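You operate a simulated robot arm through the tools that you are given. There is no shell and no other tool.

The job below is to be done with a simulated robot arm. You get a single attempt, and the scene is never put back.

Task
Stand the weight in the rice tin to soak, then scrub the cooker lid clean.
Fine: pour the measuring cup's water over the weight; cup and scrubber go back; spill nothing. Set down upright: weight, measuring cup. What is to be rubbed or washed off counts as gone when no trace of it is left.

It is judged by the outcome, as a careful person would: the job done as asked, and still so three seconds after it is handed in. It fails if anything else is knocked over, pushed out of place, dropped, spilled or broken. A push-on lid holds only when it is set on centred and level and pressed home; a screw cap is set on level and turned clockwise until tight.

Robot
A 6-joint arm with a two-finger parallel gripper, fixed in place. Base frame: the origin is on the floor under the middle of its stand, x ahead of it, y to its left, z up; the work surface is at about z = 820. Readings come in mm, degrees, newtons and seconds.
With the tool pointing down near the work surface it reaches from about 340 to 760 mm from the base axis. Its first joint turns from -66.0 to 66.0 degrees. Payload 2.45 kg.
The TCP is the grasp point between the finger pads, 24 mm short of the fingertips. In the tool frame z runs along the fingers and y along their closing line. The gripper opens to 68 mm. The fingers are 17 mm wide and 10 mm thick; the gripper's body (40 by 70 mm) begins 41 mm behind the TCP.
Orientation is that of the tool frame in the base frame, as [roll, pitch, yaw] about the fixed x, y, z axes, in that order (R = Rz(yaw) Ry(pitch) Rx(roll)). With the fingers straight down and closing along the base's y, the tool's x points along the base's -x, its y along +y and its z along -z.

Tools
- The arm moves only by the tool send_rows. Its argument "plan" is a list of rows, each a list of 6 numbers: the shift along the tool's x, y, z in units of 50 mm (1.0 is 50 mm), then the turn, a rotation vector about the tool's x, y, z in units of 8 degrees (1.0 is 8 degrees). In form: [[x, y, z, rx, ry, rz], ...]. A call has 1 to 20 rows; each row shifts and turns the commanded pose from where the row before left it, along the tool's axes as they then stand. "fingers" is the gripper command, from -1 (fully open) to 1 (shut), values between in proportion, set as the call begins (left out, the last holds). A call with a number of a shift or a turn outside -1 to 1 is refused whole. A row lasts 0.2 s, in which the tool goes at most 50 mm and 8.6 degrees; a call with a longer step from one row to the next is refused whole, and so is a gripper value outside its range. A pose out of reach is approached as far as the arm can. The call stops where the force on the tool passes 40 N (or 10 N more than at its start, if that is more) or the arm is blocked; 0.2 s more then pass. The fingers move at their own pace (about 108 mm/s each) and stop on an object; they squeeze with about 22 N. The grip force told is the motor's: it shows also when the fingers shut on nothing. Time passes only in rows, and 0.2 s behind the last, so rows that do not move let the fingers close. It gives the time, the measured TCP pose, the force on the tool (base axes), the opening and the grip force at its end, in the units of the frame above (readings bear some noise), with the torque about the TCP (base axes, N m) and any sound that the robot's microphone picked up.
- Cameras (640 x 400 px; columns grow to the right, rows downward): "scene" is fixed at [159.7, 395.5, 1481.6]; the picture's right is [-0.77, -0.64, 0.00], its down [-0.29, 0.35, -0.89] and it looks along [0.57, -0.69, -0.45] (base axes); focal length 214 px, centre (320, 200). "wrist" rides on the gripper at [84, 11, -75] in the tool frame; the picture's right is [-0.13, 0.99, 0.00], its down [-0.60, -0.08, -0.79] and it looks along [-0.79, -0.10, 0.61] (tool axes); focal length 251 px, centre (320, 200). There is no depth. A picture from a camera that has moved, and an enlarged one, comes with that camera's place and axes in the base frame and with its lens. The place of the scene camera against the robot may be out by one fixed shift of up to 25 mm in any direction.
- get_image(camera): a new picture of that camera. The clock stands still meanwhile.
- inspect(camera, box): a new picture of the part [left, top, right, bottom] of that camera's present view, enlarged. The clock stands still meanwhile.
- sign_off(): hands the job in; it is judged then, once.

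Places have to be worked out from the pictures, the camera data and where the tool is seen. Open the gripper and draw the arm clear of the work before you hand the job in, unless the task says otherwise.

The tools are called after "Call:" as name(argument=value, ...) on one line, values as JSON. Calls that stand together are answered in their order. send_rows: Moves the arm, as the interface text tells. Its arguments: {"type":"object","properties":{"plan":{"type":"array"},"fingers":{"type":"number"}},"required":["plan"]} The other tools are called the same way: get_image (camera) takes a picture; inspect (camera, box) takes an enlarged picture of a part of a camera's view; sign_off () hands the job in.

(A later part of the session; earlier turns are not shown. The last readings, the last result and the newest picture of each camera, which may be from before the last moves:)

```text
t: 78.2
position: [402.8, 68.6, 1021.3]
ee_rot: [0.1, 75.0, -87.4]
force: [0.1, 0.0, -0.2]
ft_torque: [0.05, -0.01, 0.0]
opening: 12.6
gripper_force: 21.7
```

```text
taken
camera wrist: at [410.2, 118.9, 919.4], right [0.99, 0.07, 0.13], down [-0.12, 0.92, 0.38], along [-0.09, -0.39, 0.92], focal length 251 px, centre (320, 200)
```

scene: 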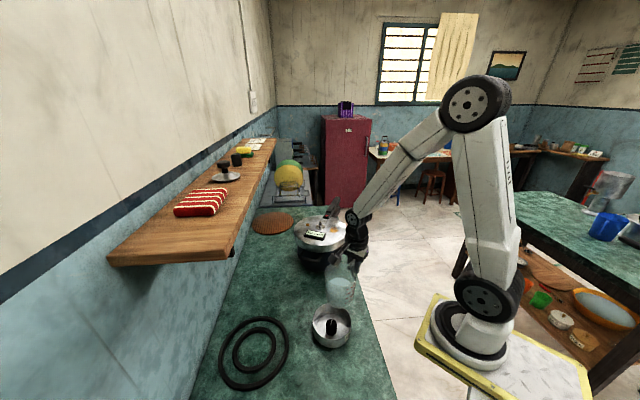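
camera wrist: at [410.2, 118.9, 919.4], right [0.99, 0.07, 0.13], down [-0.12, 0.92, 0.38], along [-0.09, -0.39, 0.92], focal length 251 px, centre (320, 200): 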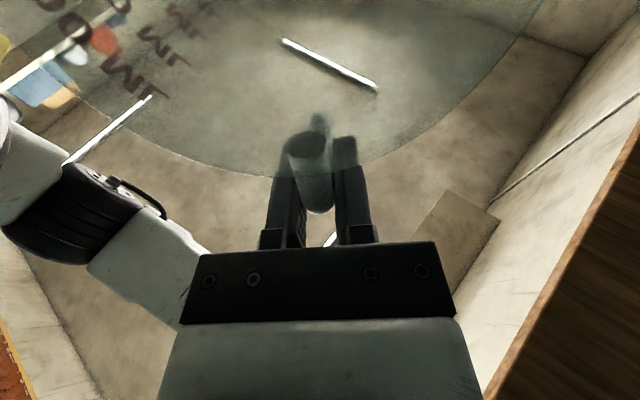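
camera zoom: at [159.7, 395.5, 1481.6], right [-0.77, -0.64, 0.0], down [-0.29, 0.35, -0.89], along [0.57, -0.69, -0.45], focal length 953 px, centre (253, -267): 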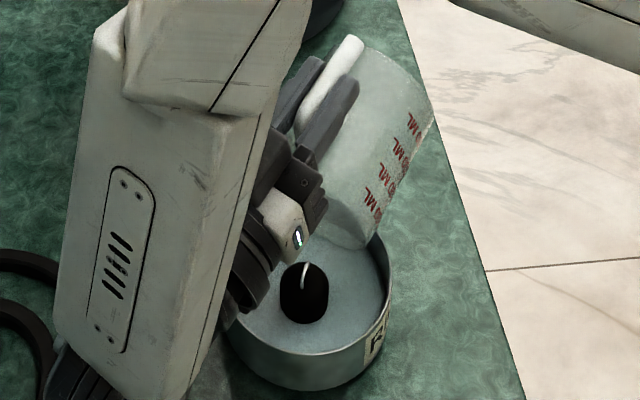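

The cup is empty (load near zero beyond the cup itself) and the water surrounds the weight with no spill seen. I raise slightly and reverse the tilt, keeping the lip over the tin, back to upright.

Call:
send_rows(plan=[[-0.386, 0, 0.104, 0, 0, 0], [0.119, 0, 0.253, 0, 0.9375, 0], [0.085, 0, 0.266, 0, 0.9375, 0], [0.05, 0, 0.275, 0, 0.9375, 0], [0.014, 0, 0.279, 0, 0.9375, 0], [-0.023, 0, 0.279, 0, 0.9375, 0], [-0.059, 0, 0.273, 0, 0.9375, 0], [-0.094, 0, 0.263, 0, 0.9375, 0], [-0.128, 0, 0.249, 0, 0.9375, 0], [0, 0, 0, 0, 0.9375, 0], [0, 0, 0, 0, 0.9375, 0], [0, 0, 0, 0, 0.9375, 0], [0, 0, 0, 0, 0.9375, 0], [0, 0, 0, 0, 0.9375, 0], [0, 0, 0, 0, 0.9375, 0], [0, 0, 0, 0, 0, 0]])

Call:
inspect(camera="scene", box=[280, 220, 400, 360])

Call:
get_image(camera="scene")

```text
t: 81.6
position: [407.3, -42.4, 1021.9]
ee_rot: [180.0, 0.0, 92.3]
force: [-0.1, 1.6, -0.6]
ft_torque: [-0.06, -0.01, 0.01]
opening: 12.7
gripper_force: 22.6
```

```text
2.86 times, centred on (340, 290) of scene
camera zoom: at [159.7, 395.5, 1481.6], right [-0.77, -0.64, 0.0], down [-0.29, 0.35, -0.89], along [0.57, -0.69, -0.45], focal length 613 px, centre (263, -57)
```

zoom: 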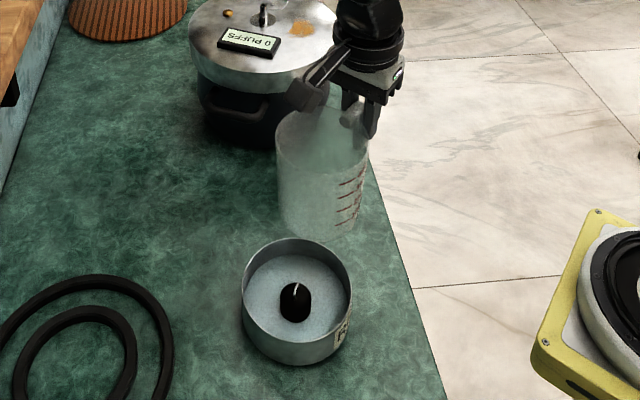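

```text
taken
```

scene: 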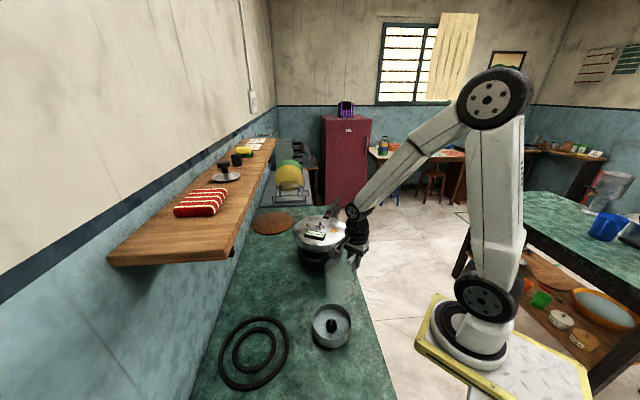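

The weight sits in the water, the cup is empty and upright, nothing spilled. I turn back and carry the cup to above its original place (aiming a few mm further from the cooker's loop handle).

Call:
send_rows(plan=[[0, 0, 0, 0, 0, 0.4], [0, 0, 0, 0, 0, 0.7], [0, 0, 0, 0, 0, 0.8], [0, 0, 0, 0, 0, 0.8], [0, 0, 0, 0, 0, 0.65], [0, 0, 0, 0, 0, 0.4], [0.121, 0.135, 0.017, 0, 0, 0], [0.243, 0.271, 0.034, 0, 0, 0], [0.3036, 0.3382, 0.0423, 0, 0, 0], [0.3036, 0.3382, 0.0423, 0, 0, 0], [0.3036, 0.3382, 0.0423, 0, 0, 0], [0.3036, 0.3382, 0.0423, 0, 0, 0], [0.3036, 0.3382, 0.0423, 0, 0, 0], [0.3036, 0.3382, 0.0423, 0, 0, 0], [0.3036, 0.3382, 0.0423, 0, 0, 0], [0.3036, 0.3382, 0.0423, 0, 0, 0], [0.243, 0.271, 0.034, 0, 0, 0], [0.121, 0.135, 0.017, 0, 0, 0], [0, 0, 0, 0, 0, 0]])

Call:
inspect(camera="scene", box=[240, 205, 340, 295])

Call:
get_image(camera="wrist")

```text
t: 85.6
position: [637.6, 18.6, 998.9]
ee_rot: [-179.9, 0.1, 62.5]
force: [0.0, 0.8, -1.3]
ft_torque: [-0.05, 0.01, 0.0]
opening: 12.6
gripper_force: 21.7
```

```text
4.44 times, centred on (290, 250) of scene
camera zoom: at [159.7, 395.6, 1481.6], right [-0.77, -0.64, 0.0], down [-0.29, 0.35, -0.89], along [0.57, -0.69, -0.45], focal length 953 px, centre (453, -22)
```

zoom: 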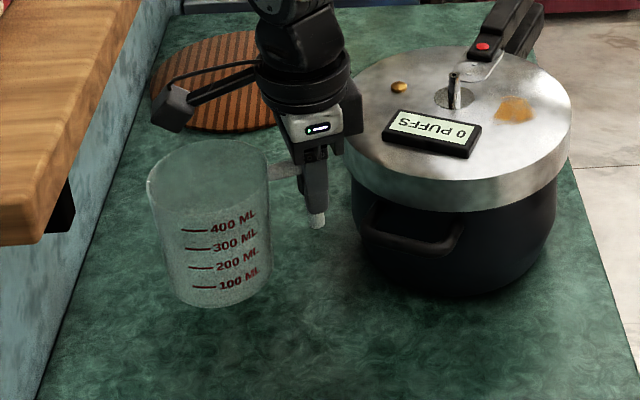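

```text
taken
camera wrist: at [684.9, 87.4, 1072.1], right [0.82, -0.57, 0.0], down [-0.35, -0.5, 0.79], along [-0.46, -0.65, -0.61], focal length 251 px, centre (320, 200)
```

wrist: 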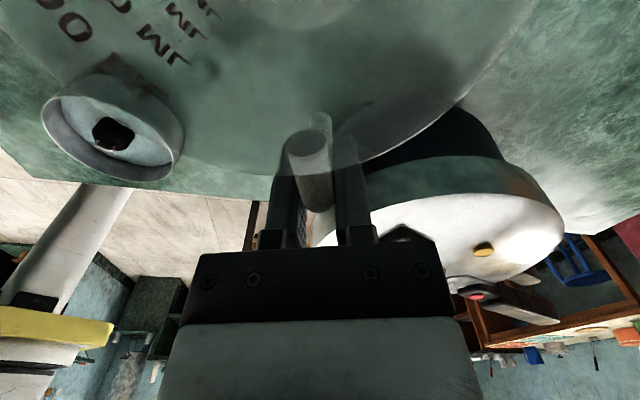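

The cup is level, above its spot. I lower it to about 10 mm above the counter.

Call:
send_rows(plan=[[0, 0, 0.15, 0, 0, 0], [0, 0, 0.3, 0, 0, 0], [0, 0, 0.3, 0, 0, 0], [0, 0, 0.3, 0, 0, 0], [0, 0, 0.3, 0, 0, 0], [0, 0, 0.3, 0, 0, 0], [0, 0, 0.2, 0, 0, 0], [0, 0, 0.1, 0, 0, 0], [0, 0, 0, 0, 0, 0]])

Call:
inspect(camera="scene", box=[250, 235, 330, 300])

```text
t: 87.6
position: [637.4, 17.6, 901.4]
ee_rot: [180.0, 0.0, 62.5]
force: [0.5, 0.1, -1.0]
ft_torque: [-0.04, 0.0, 0.0]
opening: 12.7
gripper_force: 22.4
```

```text
6.15 times, centred on (290, 268) of scene
camera zoom: at [159.7, 395.5, 1481.6], right [-0.77, -0.64, 0.0], down [-0.29, 0.35, -0.89], along [0.57, -0.69, -0.45], focal length 1320 px, centre (505, -215)
```

zoom: 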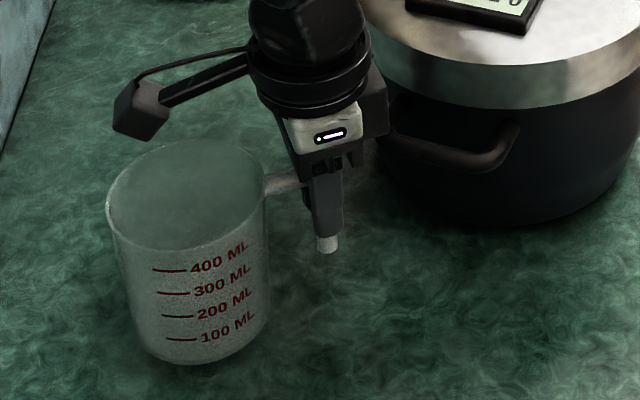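

The cup is level and just above the counter. I lower in small steps to contact.

Call:
send_rows(plan=[[0, 0, 0.06, 0, 0, 0], [0, 0, 0.06, 0, 0, 0], [0, 0, 0.04, 0, 0, 0], [0, 0, 0, 0, 0, 0]])

Call:
send_rows(plan=[[0, 0, 0.03, 0, 0, 0], [0, 0, 0, 0, 0, 0]])

Call:
send_rows(plan=[[0, 0, 0.02, 0, 0, 0], [0, 0, 0, 0, 0, 0]])

```text
t: 88.6
position: [635.1, 18.2, 893.7]
ee_rot: [180.0, 0.1, 62.4]
force: [-0.8, -0.1, -1.2]
ft_torque: [0.0, 0.03, -0.02]
opening: 12.9
gripper_force: 22.2
```

```text
t: 89.2
position: [636.5, 18.1, 892.0]
ee_rot: [179.9, 0.1, 62.4]
force: [0.1, -0.7, -0.5]
ft_torque: [-0.02, 0.01, 0.04]
opening: 12.6
gripper_force: 22.0
```

```text
t: 89.8
position: [636.8, 17.3, 891.2]
ee_rot: [179.9, 0.1, 62.4]
force: [0.1, -0.2, -0.6]
ft_torque: [-0.05, -0.02, 0.01]
opening: 12.5
gripper_force: 22.1
```

No contact yet at z≈891. I continue in 1 mm steps.

Call:
send_rows(plan=[[0, 0, 0.02, 0, 0, 0], [0, 0, 0, 0, 0, 0]])

Call:
send_rows(plan=[[0, 0, 0.02, 0, 0, 0], [0, 0, 0, 0, 0, 0]])

Call:
inspect(camera="scene", box=[250, 235, 330, 300])

```text
t: 90.4
position: [637.8, 15.6, 890.4]
ee_rot: [-180.0, 0.1, 62.4]
force: [0.0, -0.4, -0.7]
ft_torque: [-0.03, 0.0, -0.02]
opening: 12.7
gripper_force: 21.7
```

```text
t: 91.0
position: [636.0, 16.1, 888.9]
ee_rot: [179.9, 0.0, 62.4]
force: [-1.3, 0.3, 4.8]
ft_torque: [0.22, -0.1, 0.05]
opening: 12.6
gripper_force: 22.1
```

```text
6.15 times, centred on (290, 268) of scene
camera zoom: at [159.6, 395.5, 1481.7], right [-0.77, -0.64, 0.0], down [-0.29, 0.35, -0.89], along [0.57, -0.69, -0.45], focal length 1320 px, centre (505, -215)
```

zoom: 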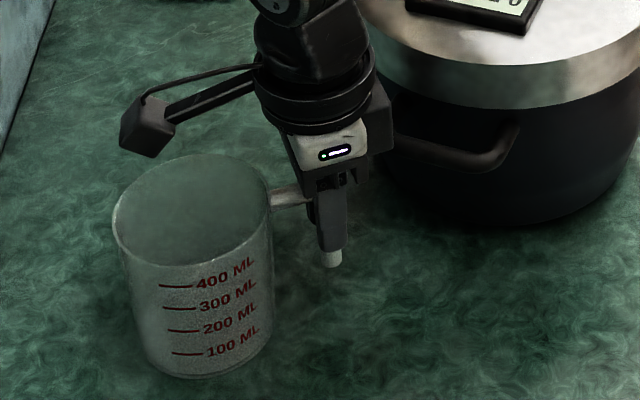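

Contact is at the cup's base (4.8 N, about under the cup). I release gently and check.

Call:
send_rows(plan=[[0, 0, 0, 0, 0, 0], [0, 0, 0, 0, 0, 0]], fingers=0.1)

Call:
inspect(camera="scene", box=[250, 235, 330, 300])

Call:
get_image(camera="wrist")

```text
t: 91.6
position: [636.8, 16.2, 888.4]
ee_rot: [179.9, 0.0, 62.3]
force: [0.7, 0.1, 2.0]
ft_torque: [-0.1, 0.08, 0.03]
opening: 30.5
gripper_force: 0.1
```

```text
6.15 times, centred on (290, 268) of scene
camera zoom: at [159.7, 395.5, 1481.7], right [-0.77, -0.64, 0.0], down [-0.29, 0.35, -0.89], along [0.57, -0.69, -0.45], focal length 1320 px, centre (505, -215)
```

zoom: 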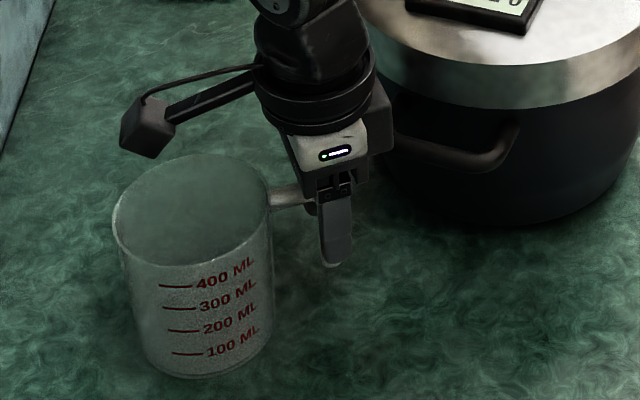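

```text
taken
camera wrist: at [683.3, 84.9, 962.5], right [0.82, -0.57, 0.0], down [-0.35, -0.5, 0.79], along [-0.45, -0.65, -0.61], focal length 251 px, centre (320, 200)
```

wrist: 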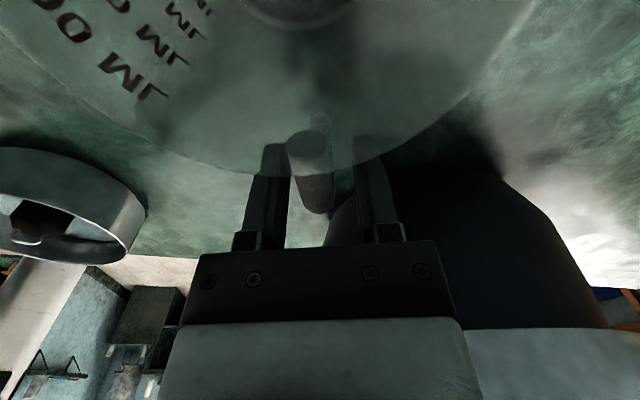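

The cup stands upright on its own. I rise straight up away from the handle.

Call:
send_rows(plan=[[0, 0, -0.1, 0, 0, 0], [0, 0, -0.2, 0, 0, 0], [0, 0, -0.4, 0, 0, 0], [0, 0, -0.6, 0, 0, 0], [0, 0, -0.6, 0, 0, 0], [0, 0, -0.6, 0, 0, 0], [0, 0, -0.6, 0, 0, 0], [0, 0, 0, 0, 0, 0]])

Call:
get_image(camera="scene")

Call:
inspect(camera="scene", box=[240, 200, 360, 300])

```text
t: 93.4
position: [636.4, 18.0, 1042.7]
ee_rot: [-180.0, 0.0, 62.3]
force: [0.1, -0.5, -0.5]
ft_torque: [0.0, -0.01, 0.0]
opening: 30.2
gripper_force: 0.1
```

```text
taken
```

scene: 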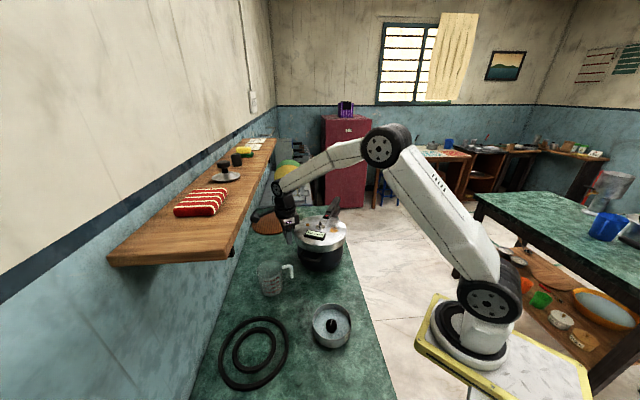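

```text
4.00 times, centred on (300, 250) of scene
camera zoom: at [159.7, 395.5, 1481.6], right [-0.77, -0.64, 0.0], down [-0.29, 0.35, -0.89], along [0.57, -0.69, -0.45], focal length 858 px, centre (400, 0)
```

zoom: 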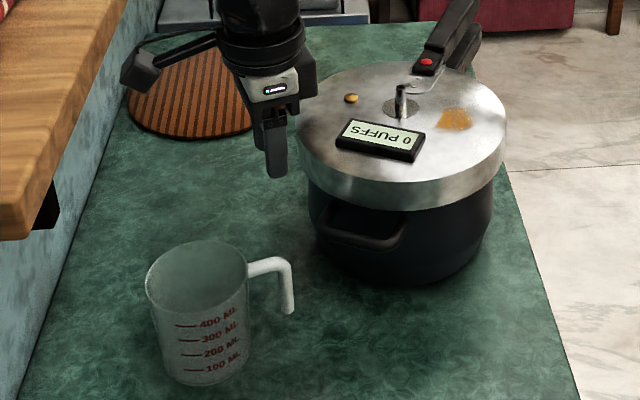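

Cup is back in place. Now the scrubber: I retreat from under the shelf, rise, and turn the tool so the camera will be on top when the fingers point outward.

Call:
send_rows(plan=[[-0.46, -0.332, 0, 0, 0, 0], [-0.46, -0.332, 0, 0, 0, 0], [-0.46, -0.332, 0, 0, 0, 0], [0, 0, -0.785, 0, 0, 0], [0, 0, -0.785, 0, 0, 0], [0, 0, -0.785, 0, 0, 0], [0, 0, -0.785, 0, 0, 0], [0, 0, 0, 0, 0, 0.8464], [0, 0, 0, 0, 0, 0.8464], [0, 0, 0, 0, 0, 0.8464], [0, 0, 0, 0, 0, 0.8464], [0, 0, 0, 0, 0, 0.8464], [0, 0, 0, 0, 0, 0.8464], [0, 0, 0, 0, 0, 0.8464], [0, 0, 0, 0, 0, 0]], fingers=-1)

Call:
get_image(camera="scene")

```text
t: 96.6
position: [561.6, -22.4, 1203.2]
ee_rot: [-179.9, 0.0, 14.9]
force: [-0.1, 0.2, 0.1]
ft_torque: [0.01, 0.0, -0.01]
opening: 68.0
gripper_force: 0.0
```

```text
taken
```

scene: 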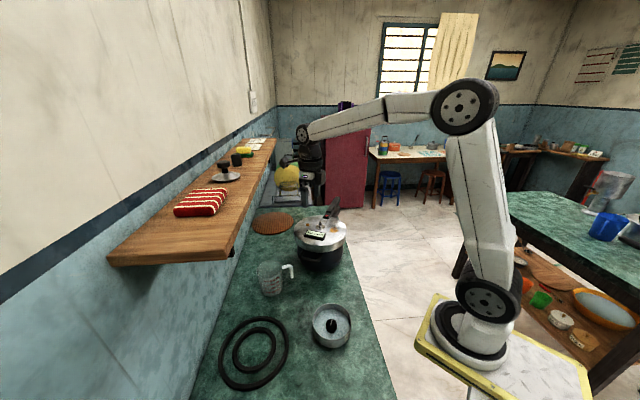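

Orientation reached. I now tilt the tool up to horizontal, pointing outward with the camera on top.

Call:
send_rows(plan=[[0, 0, 0, 0, 0.9375, 0], [0, 0, 0, 0, 0.9375, 0], [0, 0, 0, 0, 0.9375, 0], [0, 0, 0, 0, 0.9375, 0], [0, 0, 0, 0, 0.9375, 0], [0, 0, 0, 0, 0.9375, 0], [0, 0, 0, 0, 0.9375, 0], [0, 0, 0, 0, 0.9375, 0], [0, 0, 0, 0, 0.9375, 0], [0, 0, 0, 0, 0.9375, 0], [0, 0, 0, 0, 0.9375, 0], [0, 0, 0, 0, 0.9375, 0], [0, 0, 0, 0, 0, 0]])

Call:
get_image(camera="scene")

Call:
get_image(camera="wrist")

```text
t: 99.4
position: [561.3, -22.6, 1199.6]
ee_rot: [-146.0, -90.0, -19.0]
force: [-0.4, 0.4, -0.2]
ft_torque: [-0.02, 0.0, -0.01]
opening: 67.7
gripper_force: 0.2
```

```text
taken
```

scene: 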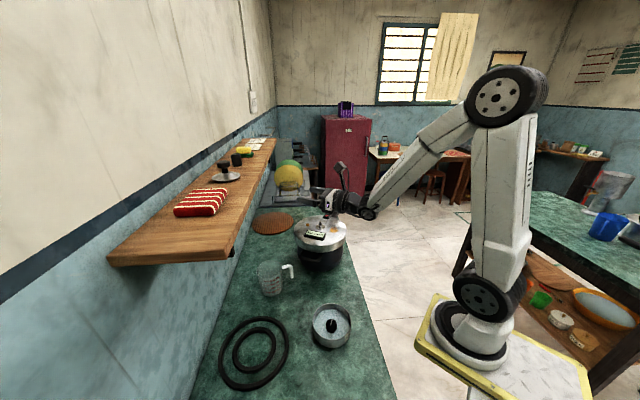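

```text
taken
camera wrist: at [489.4, -51.5, 1283.2], right [0.26, -0.96, -0.13], down [-0.79, -0.13, -0.61], along [0.56, 0.26, -0.79], focal length 251 px, centre (320, 200)
```

wrist: 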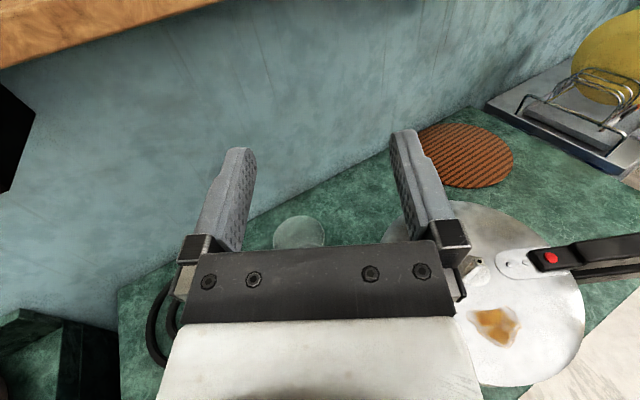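

Works well. I zoom in on the gripper in profile to see what sticks out below it, since it will have to pass over the shelf.

Call:
inspect(camera="scene", box=[285, 150, 385, 230])

```text
5.00 times, centred on (335, 190) of scene
camera zoom: at [159.7, 395.5, 1481.6], right [-0.77, -0.64, 0.0], down [-0.29, 0.35, -0.89], along [0.57, -0.69, -0.45], focal length 1072 px, centre (245, 250)
```

zoom: 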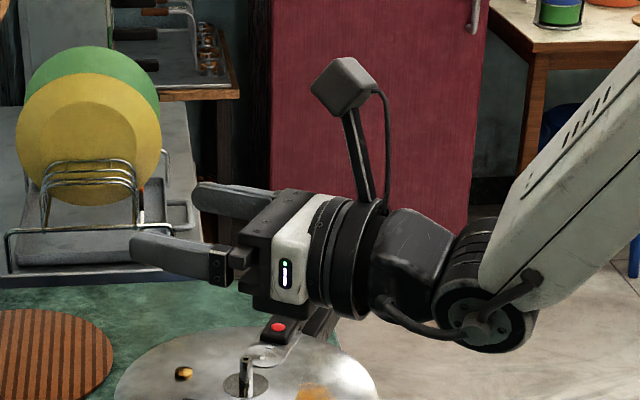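

Under the gripper there's a housing reaching ~40 mm below the tool axis, so I'll need a slight downward pitch over the shelf. I raise above shelf level and move out a bit to view the scrubber from close.

Call:
send_rows(plan=[[0.725, 0, 0, 0, 0, 0], [0.725, 0, 0, 0, 0, 0], [0.725, 0, 0, 0, 0, 0], [0.725, 0, 0, 0, 0, 0], [0, 0, 0.6, 0, 0, 0], [0, 0, 0.6, 0, 0, 0], [0, 0, 0.4, 0, 0, 0], [0, 0, 0, 0, 0, 0]])

Call:
get_image(camera="wrist")

Call:
get_image(camera="scene")

```text
t: 101.2
position: [640.9, -1.0, 1345.2]
ee_rot: [36.3, -89.9, 158.6]
force: [0.4, -0.5, 0.1]
ft_torque: [0.01, -0.01, -0.01]
opening: 68.0
gripper_force: 0.1
```

```text
taken
camera wrist: at [567.7, -31.0, 1428.1], right [0.26, -0.96, -0.13], down [-0.79, -0.13, -0.6], along [0.56, 0.26, -0.79], focal length 251 px, centre (320, 200)
```

wrist: 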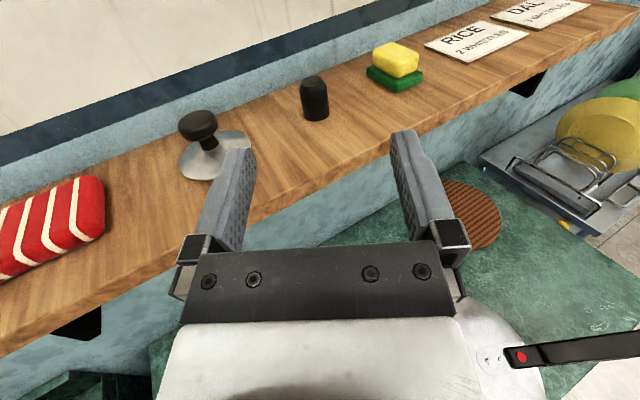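

```text
taken
```

scene: 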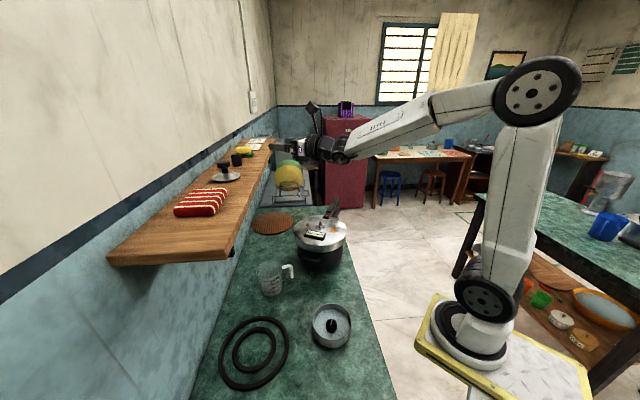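

A clear upright view of the shelf. I zoom in on the scrubber to get its corners and orientation.

Call:
inspect(camera="wrist", box=[330, 20, 490, 120])

Call:
inspect(camera="wrist", box=[160, 60, 480, 240])

```text
4.00 times, centred on (410, 70) of wrist
camera zoom: at [567.7, -31.0, 1428.1], right [0.26, -0.96, -0.13], down [-0.79, -0.13, -0.6], along [0.56, 0.26, -0.79], focal length 1006 px, centre (-40, 720)
```

zoom: 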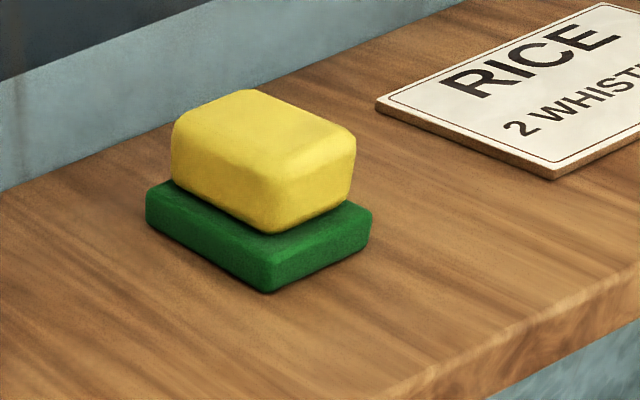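

```text
2.00 times, centred on (320, 150) of wrist
camera zoom: at [567.7, -31.0, 1428.1], right [0.26, -0.96, -0.13], down [-0.79, -0.13, -0.6], along [0.56, 0.26, -0.79], focal length 503 px, centre (320, 300)
```

zoom: 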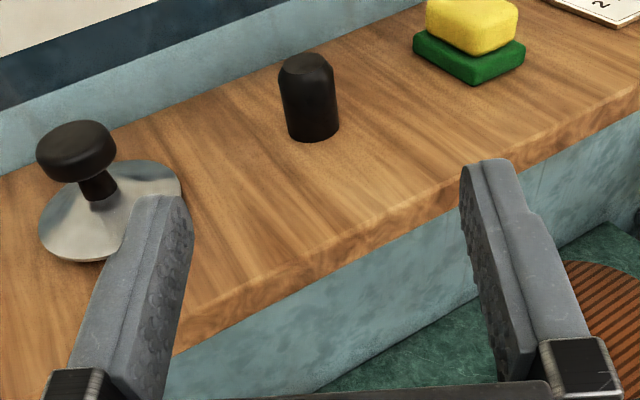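

The scrubber is one piece: green pad ≈58×42 mm, yellow grip ≈46×30 mm, pad axis ~46° off +x. I need the exact size of the housing under the gripper, so I zoom on it.

Call:
inspect(camera="scene", box=[265, 100, 361, 172])

Call:
inspect(camera="scene", box=[270, 125, 334, 170])

```text
5.56 times, centred on (313, 136) of scene
camera zoom: at [159.7, 395.6, 1481.6], right [-0.77, -0.64, 0.0], down [-0.29, 0.35, -0.89], along [0.57, -0.69, -0.45], focal length 1192 px, centre (359, 556)
```

zoom: 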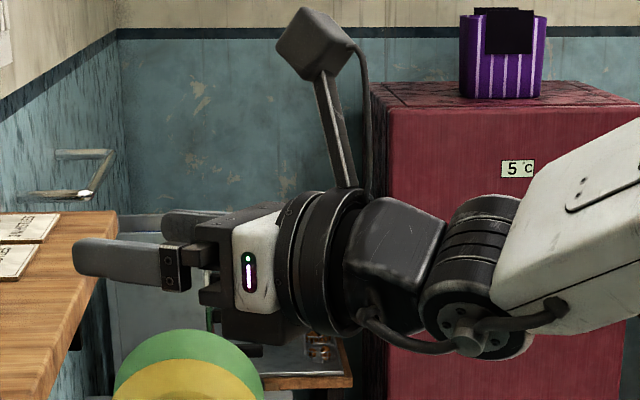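

```text
8.89 times, centred on (302, 148) of scene
camera zoom: at [159.7, 395.6, 1481.6], right [-0.77, -0.64, 0.0], down [-0.29, 0.35, -0.89], along [0.57, -0.69, -0.45], focal length 1906 px, centre (480, 667)
```

zoom: 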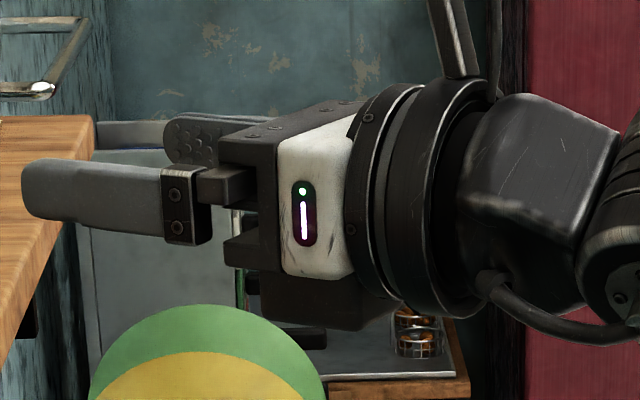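

Housing bottom is ≈36 mm below the axis, so with a 10° downward pitch the fingers can reach the yellow grip at z≈1288 without the housing touching the shelf. I set yaw 0° and pitch 10° down, and move nearer at a safe height.

Call:
send_rows(plan=[[0, 0, 0, -0.9375, 0, 0], [0, 0, 0, -0.9375, 0, 0], [0, 0, 0, 0, -0.625, 0], [0, 0, 0, 0, -0.625, 0], [0, 0, 0, 0, 0, 0]])

Call:
get_image(camera="wrist")

```text
t: 102.4
position: [638.7, -8.5, 1347.9]
ee_rot: [179.9, -79.8, 4.2]
force: [0.0, -1.2, -0.8]
ft_torque: [0.02, 0.02, -0.03]
opening: 68.3
gripper_force: 0.0
out of reach, approached as far as the arm can: row 2
```

```text
taken
camera wrist: at [578.6, -23.2, 1442.2], right [0.05, -0.99, -0.13], down [-0.89, 0.02, -0.46], along [0.45, 0.13, -0.88], focal length 251 px, centre (320, 200)
```

wrist: 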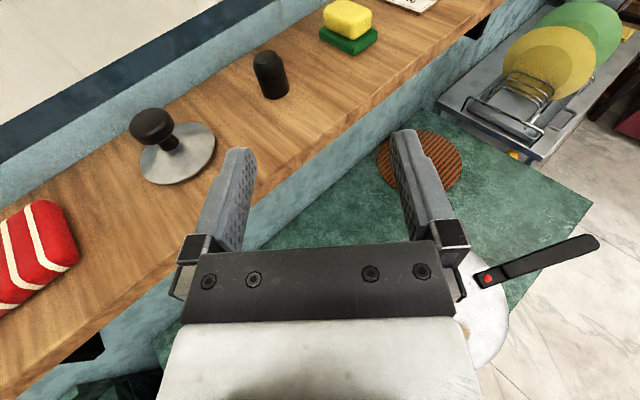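

The wrist roll is at its limit (yaw stopped at 4°), so I use yaw 8° instead, which is comfortable. I then approach to just in front of the scrubber, above it.

Call:
send_rows(plan=[[0, 0, 0, 0.4925, 0, -0.087], [0.077, 0.152, 0.686, 0, 0, 0], [0.077, 0.152, 0.686, 0, 0, 0], [0.077, 0.152, 0.686, 0, 0, 0], [0.077, 0.152, 0.686, 0, 0, 0], [0.077, 0.152, 0.686, 0, 0, 0], [0.077, 0.152, 0.5, 0, 0, 0], [0, 0, 0, 0, 0, 0]])

Call:
get_image(camera="wrist")

Call:
get_image(camera="scene")

```text
t: 104.2
position: [837.9, -25.9, 1335.2]
ee_rot: [179.9, -80.0, 8.2]
force: [-0.1, 0.2, -0.3]
ft_torque: [-0.01, -0.01, 0.01]
opening: 68.2
gripper_force: 0.0
```

```text
taken
camera wrist: at [780.4, -45.9, 1431.0], right [0.12, -0.98, -0.13], down [-0.89, -0.05, -0.46], along [0.44, 0.17, -0.88], focal length 251 px, centre (320, 200)
```

wrist: 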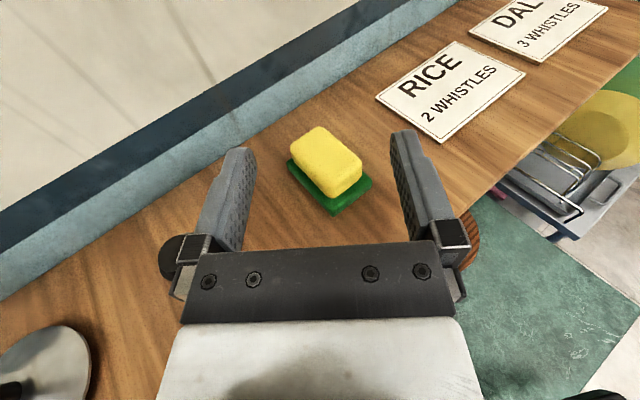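

```text
taken
```

scene: 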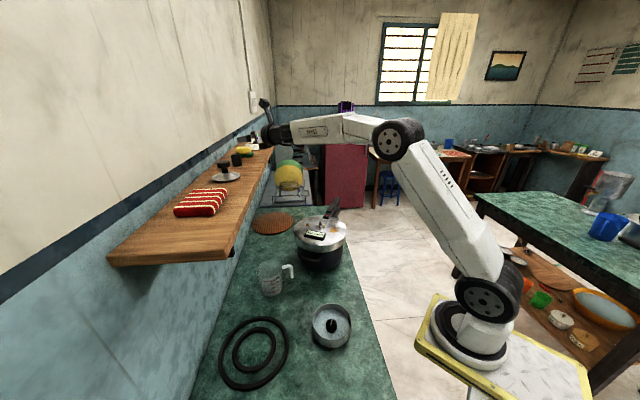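

The scrubber lies right between the fingers' lines, centre ≈(889,-19). I go forward over it and lower partway, then check reach and alignment.

Call:
send_rows(plan=[[0.072, 0.004, 0.408, 0, 0, 0], [0.072, 0.004, 0.408, 0, 0, 0], [-0.2, 0, 0.035, 0, 0, 0], [-0.2, 0, 0.035, 0, 0, 0], [0, 0, 0, 0, 0, 0]])

Call:
get_image(camera="wrist")

Call:
inspect(camera="scene", box=[215, 120, 295, 175])

```text
t: 105.4
position: [880.9, -21.2, 1315.6]
ee_rot: [179.8, -79.9, 8.3]
force: [-0.1, 0.3, -1.3]
ft_torque: [0.0, 0.04, -0.01]
opening: 68.0
gripper_force: 0.1
```

```text
taken
camera wrist: at [822.2, -39.9, 1411.2], right [0.12, -0.98, -0.13], down [-0.89, -0.05, -0.46], along [0.44, 0.17, -0.88], focal length 251 px, centre (320, 200)
```

wrist: 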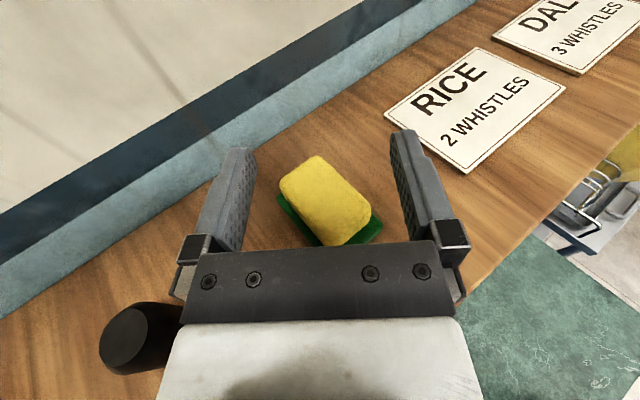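

```text
7.27 times, centred on (255, 148) of scene
camera zoom: at [159.7, 395.5, 1481.6], right [-0.77, -0.64, 0.0], down [-0.29, 0.35, -0.89], along [0.57, -0.69, -0.45], focal length 1560 px, centre (793, 582)
```

zoom: 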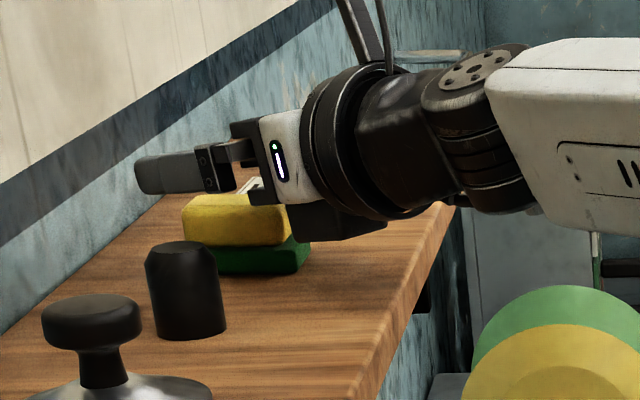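

Reachable and centred. I lower in small steps to z≈1290 so the pads are beside the yellow grip, watching for contact.

Call:
send_rows(plan=[[-0.13, 0, 0.023, 0, 0, 0], [-0.13, 0, 0.023, 0, 0, 0], [-0.1, 0, 0.018, 0, 0, 0], [-0.1, 0, 0.018, 0, 0, 0], [0, 0, 0, 0, 0, 0]])

Call:
get_image(camera="wrist")

Call:
inspect(camera="scene", box=[215, 125, 295, 175])

```text
t: 106.6
position: [880.6, -18.3, 1294.9]
ee_rot: [179.6, -80.1, 8.4]
force: [4.8, 0.0, 7.8]
ft_torque: [0.11, 0.23, -0.06]
opening: 68.1
gripper_force: 0.0
```

```text
taken
camera wrist: at [821.8, -38.9, 1389.9], right [0.12, -0.98, -0.13], down [-0.89, -0.05, -0.46], along [0.45, 0.17, -0.88], focal length 251 px, centre (320, 200)
```

wrist: 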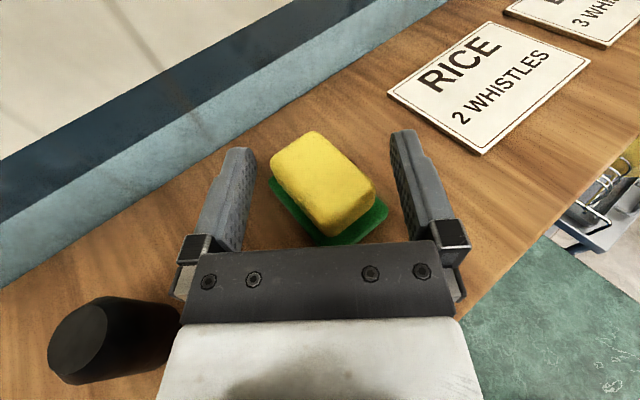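

```text
8.00 times, centred on (255, 150) of scene
camera zoom: at [159.7, 395.6, 1481.7], right [-0.77, -0.64, 0.0], down [-0.29, 0.35, -0.89], along [0.57, -0.69, -0.45], focal length 1716 px, centre (840, 600)
```

zoom: 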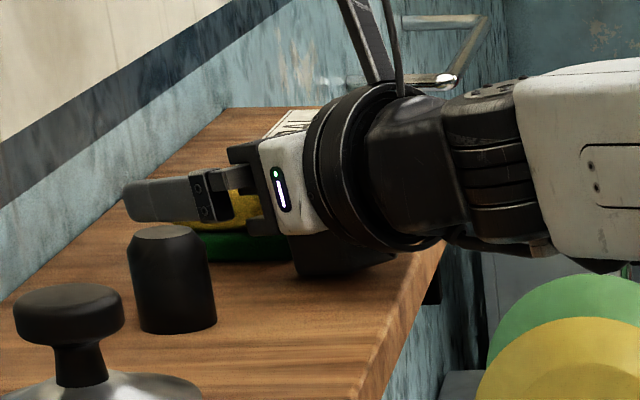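

The housing just touched the shelf at z≈1295 (7.8 N), so 10° pitch is not enough. I raise a little and pitch further down toward 20°, checking that it stays within reach.

Call:
send_rows(plan=[[0.295, 0, -0.1, 0, 0, 0], [0, 0, 0, 0, -0.625, 0], [0, 0, 0, 0, -0.625, 0], [0, 0, 0, 0, 0, 0]])

Call:
get_image(camera="wrist")

```text
t: 107.6
position: [878.4, -18.5, 1308.7]
ee_rot: [-180.0, -69.8, 8.2]
force: [-0.2, -0.1, 0.3]
ft_torque: [0.03, 0.04, 0.01]
opening: 68.0
gripper_force: 0.0
```

```text
taken
camera wrist: at [837.4, -36.7, 1412.1], right [0.1, -0.99, -0.12], down [-0.95, -0.06, -0.29], along [0.28, 0.14, -0.95], focal length 251 px, centre (320, 200)
```

wrist: 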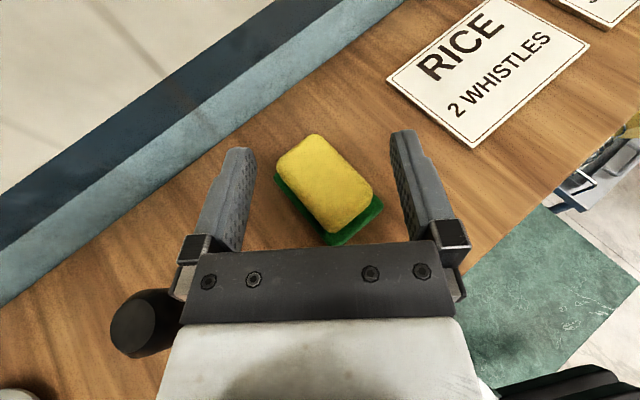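

20° is reachable with room to spare. I try 30° pitch, which would clear the housing even better.

Call:
send_rows(plan=[[0, 0, 0, 0, -0.625, 0], [0, 0, 0, 0, -0.625, 0], [0, 0, 0, 0, 0, 0]])

Call:
get_image(camera="wrist")

Call:
inspect(camera="scene", box=[215, 115, 295, 175])

```text
t: 108.4
position: [879.4, -20.3, 1307.1]
ee_rot: [180.0, -59.9, 8.1]
force: [0.9, 0.8, -0.4]
ft_torque: [-0.01, 0.01, 0.01]
opening: 67.9
gripper_force: 0.1
```

```text
taken
camera wrist: at [856.3, -34.1, 1417.3], right [0.07, -0.99, -0.11], down [-0.99, -0.06, -0.12], along [0.12, 0.12, -0.99], focal length 251 px, centre (320, 200)
```

wrist: 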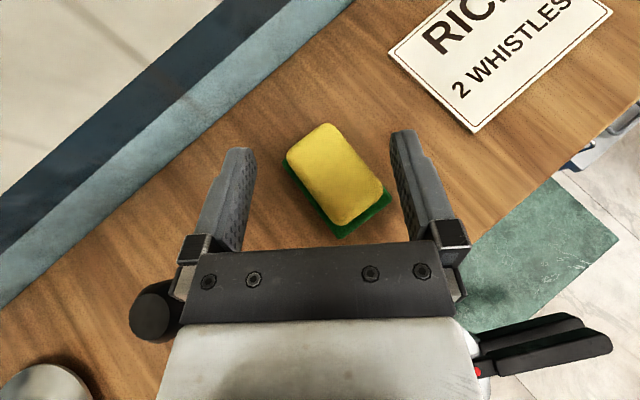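

```text
6.67 times, centred on (255, 145) of scene
camera zoom: at [159.7, 395.5, 1481.7], right [-0.77, -0.64, 0.0], down [-0.29, 0.35, -0.89], along [0.57, -0.69, -0.45], focal length 1430 px, centre (753, 567)
```

zoom: 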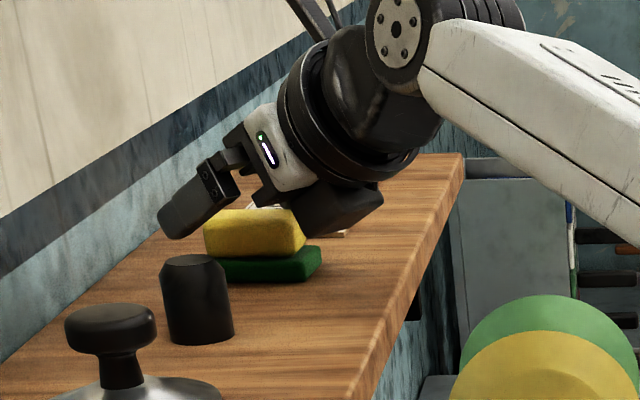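

Even 30° is reachable, so the arm may reach the scrubber square-on. I raise slightly and try turning the yaw to 46° to align with the scrubber's long axis.

Call:
send_rows(plan=[[0.26, 0, -0.15, 0, 0, 0], [0, 0, 0, 0.823, 0, -0.475], [0, 0, 0, 0.823, 0, -0.475], [0, 0, 0, 0.823, 0, -0.475], [0, 0, 0, 0.823, 0, -0.475], [0, 0, 0, 0.823, 0, -0.475], [0, 0, 0, 0, 0, 0]])

Call:
get_image(camera="wrist")

```text
t: 110.0
position: [827.3, -21.4, 1292.2]
ee_rot: [179.4, -60.2, 46.5]
force: [4.5, -2.1, 12.2]
ft_torque: [-0.17, -0.56, -0.05]
opening: 68.0
gripper_force: 0.0
out of reach, approached as far as the arm can: row 1, 2, 3, 4, 5, 6
```

```text
taken
camera wrist: at [816.0, -45.9, 1401.5], right [0.67, -0.73, -0.11], down [-0.74, -0.66, -0.13], along [0.03, 0.17, -0.99], focal length 251 px, centre (320, 200)
```

wrist: 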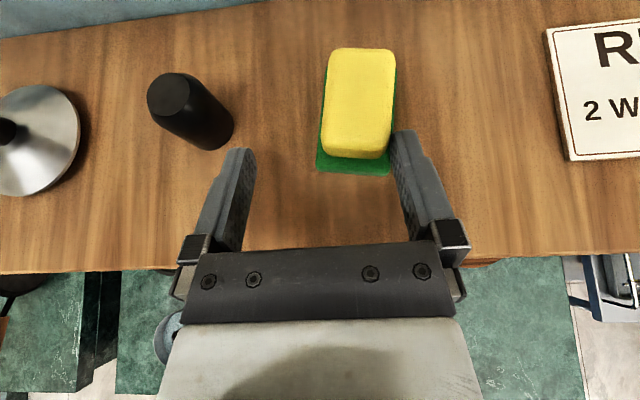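

Square-on at this pitch and distance is beyond reach, and the arm was pulled back, resting lightly on the pad (12 N). I back off upward right away.

Call:
send_rows(plan=[[0.26, 0, -0.35, 0, 0, 0], [0.26, 0, -0.35, 0, 0, 0], [0, 0, 0, 0, 0, 0]])

Call:
get_image(camera="wrist")

```text
t: 110.8
position: [808.8, -33.6, 1325.5]
ee_rot: [-179.8, -59.9, 46.0]
force: [0.2, -0.2, -0.8]
ft_torque: [0.0, 0.01, -0.02]
opening: 67.9
gripper_force: 0.2
out of reach, approached as far as the arm can: row 2
```

```text
taken
camera wrist: at [799.3, -58.0, 1435.4], right [0.67, -0.73, -0.11], down [-0.74, -0.66, -0.12], along [0.02, 0.17, -0.99], focal length 251 px, centre (320, 200)
```

wrist: 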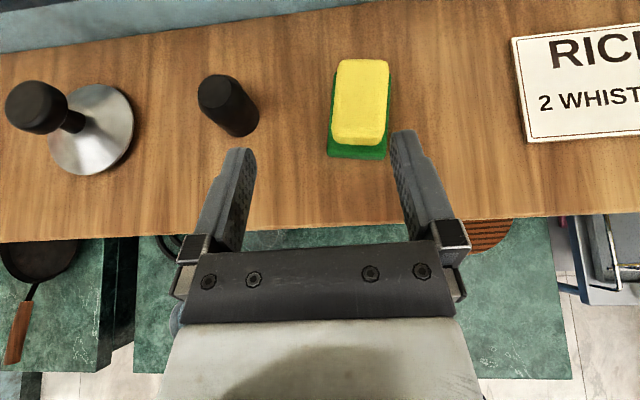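

The scrubber got dragged about 30 mm toward me by that touch; it's now centred ≈(865,-8), long axis ≈40°, upright and easier to reach (I'll return it to its original spot later). I set yaw 40°, pitch 20° and look again.

Call:
send_rows(plan=[[0, 0, 0, -0.65, 0, 0.375], [0, 0, 0, 0, 0.625, 0], [0, 0, 0, 0, 0.625, 0], [0, 0, 0, 0, 0, 0]])

Call:
get_image(camera="wrist")

Call:
inspect(camera="wrist", box=[260, 20, 440, 150])

Call:
inspect(camera="scene", box=[210, 110, 300, 175])

```text
t: 111.8
position: [835.3, -41.3, 1337.7]
ee_rot: [-180.0, -69.9, 40.0]
force: [0.3, 0.7, -0.2]
ft_torque: [-0.01, 0.01, -0.02]
opening: 68.1
gripper_force: 0.1
out of reach, approached as far as the arm can: row 1, 2, 3
```

```text
taken
camera wrist: at [809.3, -76.3, 1441.0], right [0.61, -0.79, -0.12], down [-0.78, -0.55, -0.29], along [0.16, 0.27, -0.95], focal length 251 px, centre (320, 200)
```

wrist: 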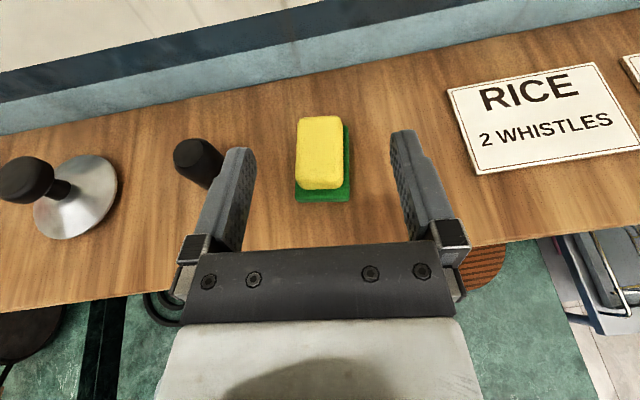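

```text
3.08 times, centred on (350, 85) of wrist
camera zoom: at [809.3, -76.3, 1441.0], right [0.61, -0.79, -0.12], down [-0.78, -0.55, -0.29], along [0.16, 0.27, -0.95], focal length 774 px, centre (228, 554)
```

zoom: 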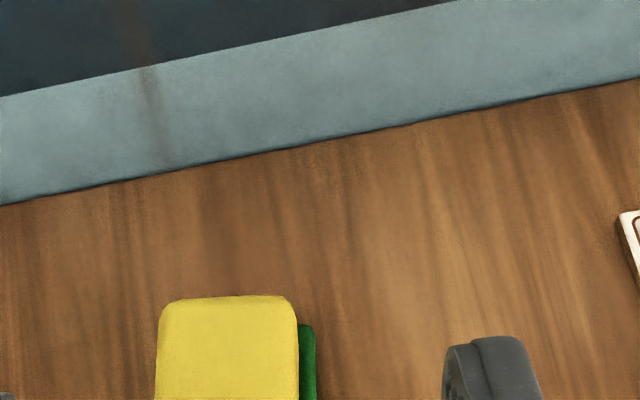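

```text
6.15 times, centred on (255, 142) of scene
camera zoom: at [159.7, 395.5, 1481.6], right [-0.77, -0.64, 0.0], down [-0.29, 0.35, -0.89], along [0.57, -0.69, -0.45], focal length 1320 px, centre (720, 554)
```

zoom: 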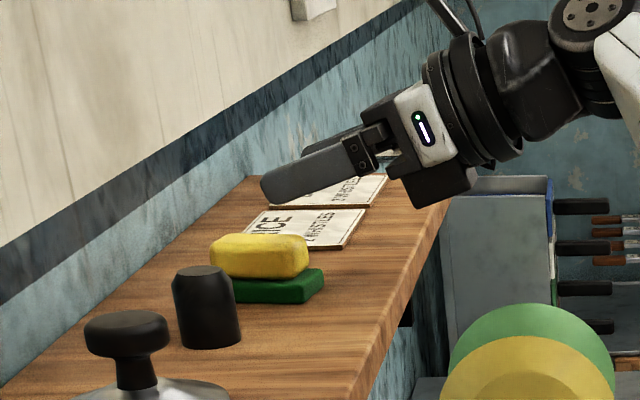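

The commanded pose may still be beyond reach from earlier rows, so I make a small inward-and-down move to re-establish where the command stands.

Call:
send_rows(plan=[[-0.513, 0, -0.239, 0, 0, 0], [-0.513, 0, -0.239, 0, 0, 0], [0, 0, 0, 0, 0, 0]])

Call:
get_image(camera="wrist")

```text
t: 112.6
position: [835.9, -75.4, 1310.5]
ee_rot: [-179.9, -69.9, 40.2]
force: [-0.2, 0.2, -0.1]
ft_torque: [0.04, -0.02, 0.02]
opening: 67.9
gripper_force: 0.1
out of reach, approached as far as the arm can: row 1, 2
```

```text
taken
camera wrist: at [809.7, -112.0, 1413.7], right [0.61, -0.79, -0.12], down [-0.78, -0.55, -0.29], along [0.16, 0.27, -0.95], focal length 251 px, centre (320, 200)
```

wrist: 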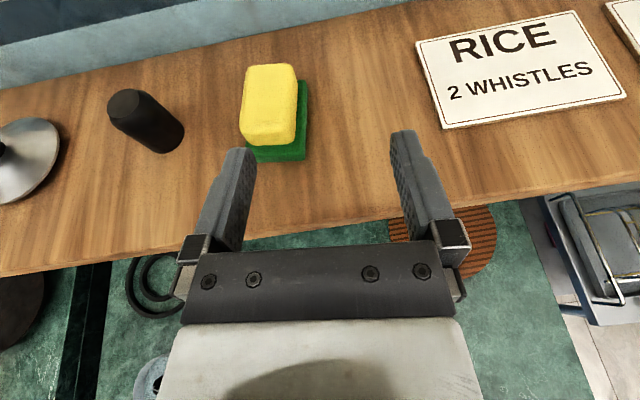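

Still flagged, so the command is ahead of the arm. I pull back further until the move is fully within reach.

Call:
send_rows(plan=[[-0.205, 0, -0.564, 0, 0, 0], [-0.205, 0, -0.564, 0, 0, 0], [0, 0, 0, 0, 0, 0]])

Call:
get_image(camera="wrist")

```text
t: 113.4
position: [815.3, -124.5, 1321.5]
ee_rot: [-179.9, -69.9, 40.3]
force: [-0.3, -0.4, -0.2]
ft_torque: [0.01, -0.02, 0.03]
opening: 68.1
gripper_force: 0.1
out of reach, approached as far as the arm can: row 1, 2
```

```text
taken
camera wrist: at [788.3, -160.7, 1425.1], right [0.61, -0.79, -0.12], down [-0.78, -0.55, -0.29], along [0.16, 0.27, -0.95], focal length 251 px, centre (320, 200)
```

wrist: 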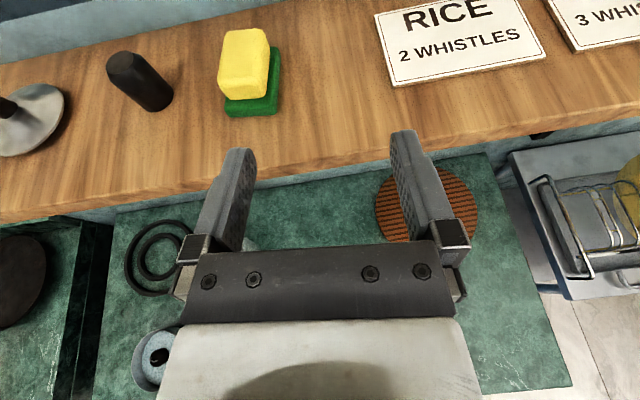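

I suspect the elbow is stretched straight (singular). I'm off the shelf's front edge here, so I move back and down in free space to bend the elbow again.

Call:
send_rows(plan=[[-0.55, 0, -0.2, 0, 0, 0], [-0.55, 0, -0.2, 0, 0, 0], [-0.55, 0, -0.2, 0, 0, 0], [0, 0, 0, 0, 0, 0]])

Call:
get_image(camera="scene")

```text
t: 114.4
position: [811.0, -178.0, 1263.5]
ee_rot: [180.0, -69.9, 40.2]
force: [-0.7, -0.1, -0.1]
ft_torque: [-0.02, 0.02, 0.01]
opening: 67.9
gripper_force: 0.0
out of reach, approached as far as the arm can: row 1, 2, 3
```

```text
taken
```

scene: 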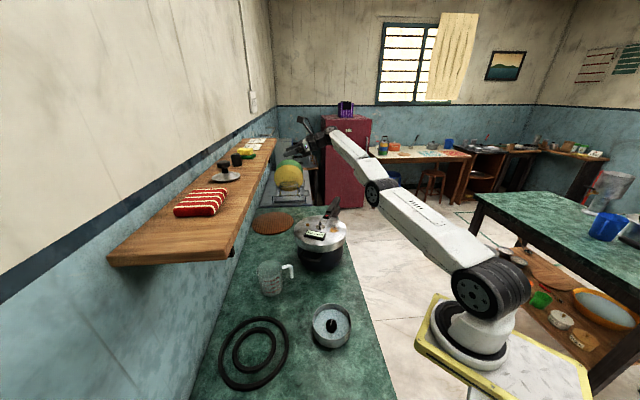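

The arm is indeed fully stretched. I keep drawing it inward in free space until the elbow bends and moves are no longer flagged.

Call:
send_rows(plan=[[-0.228, 0, -0.627, 0, 0, 0], [-0.228, 0, -0.627, 0, 0, 0], [-0.228, 0, -0.627, 0, 0, 0], [0, 0, 0, 0, 0, 0]])

Call:
send_rows(plan=[[0, 0, 0, 0, 0, 0]])

```text
t: 115.4
position: [758.8, -258.1, 1272.8]
ee_rot: [180.0, -69.9, 40.1]
force: [-0.5, -0.5, 0.1]
ft_torque: [-0.03, -0.03, 0.0]
opening: 67.9
gripper_force: 0.1
out of reach, approached as far as the arm can: row 1, 2, 3
```

```text
t: 115.8
position: [759.5, -258.2, 1272.5]
ee_rot: [-179.9, -69.9, 40.1]
force: [0.0, -0.6, 0.0]
ft_torque: [-0.03, 0.02, -0.01]
opening: 68.2
gripper_force: 0.1
```

Still sliding along the stretched boundary. A downward move (perpendicular to the straight arm) should bend the elbow; I first look at what is below.

Call:
get_image(camera="wrist")

Call:
inspect(camera="scene", box=[240, 90, 440, 260])

```text
taken
camera wrist: at [733.2, -294.5, 1376.4], right [0.61, -0.79, -0.12], down [-0.78, -0.55, -0.29], along [0.16, 0.27, -0.95], focal length 251 px, centre (320, 200)
```

wrist: 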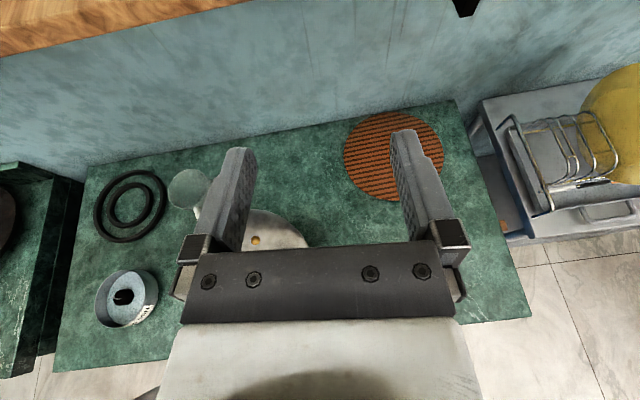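

```text
2.35 times, centred on (340, 175) of scene
camera zoom: at [159.7, 395.5, 1481.7], right [-0.77, -0.64, 0.0], down [-0.29, 0.35, -0.89], along [0.57, -0.69, -0.45], focal length 505 px, centre (273, 259)
```

zoom: 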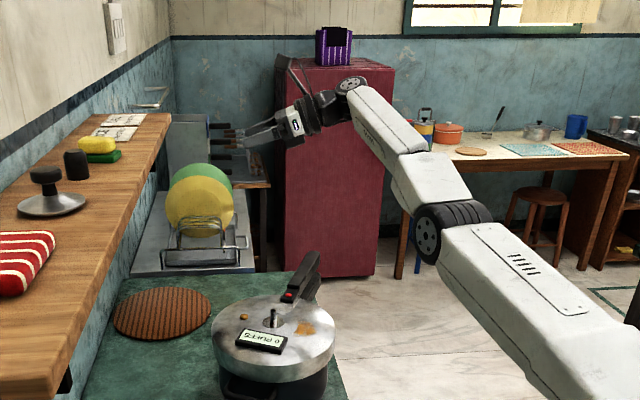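

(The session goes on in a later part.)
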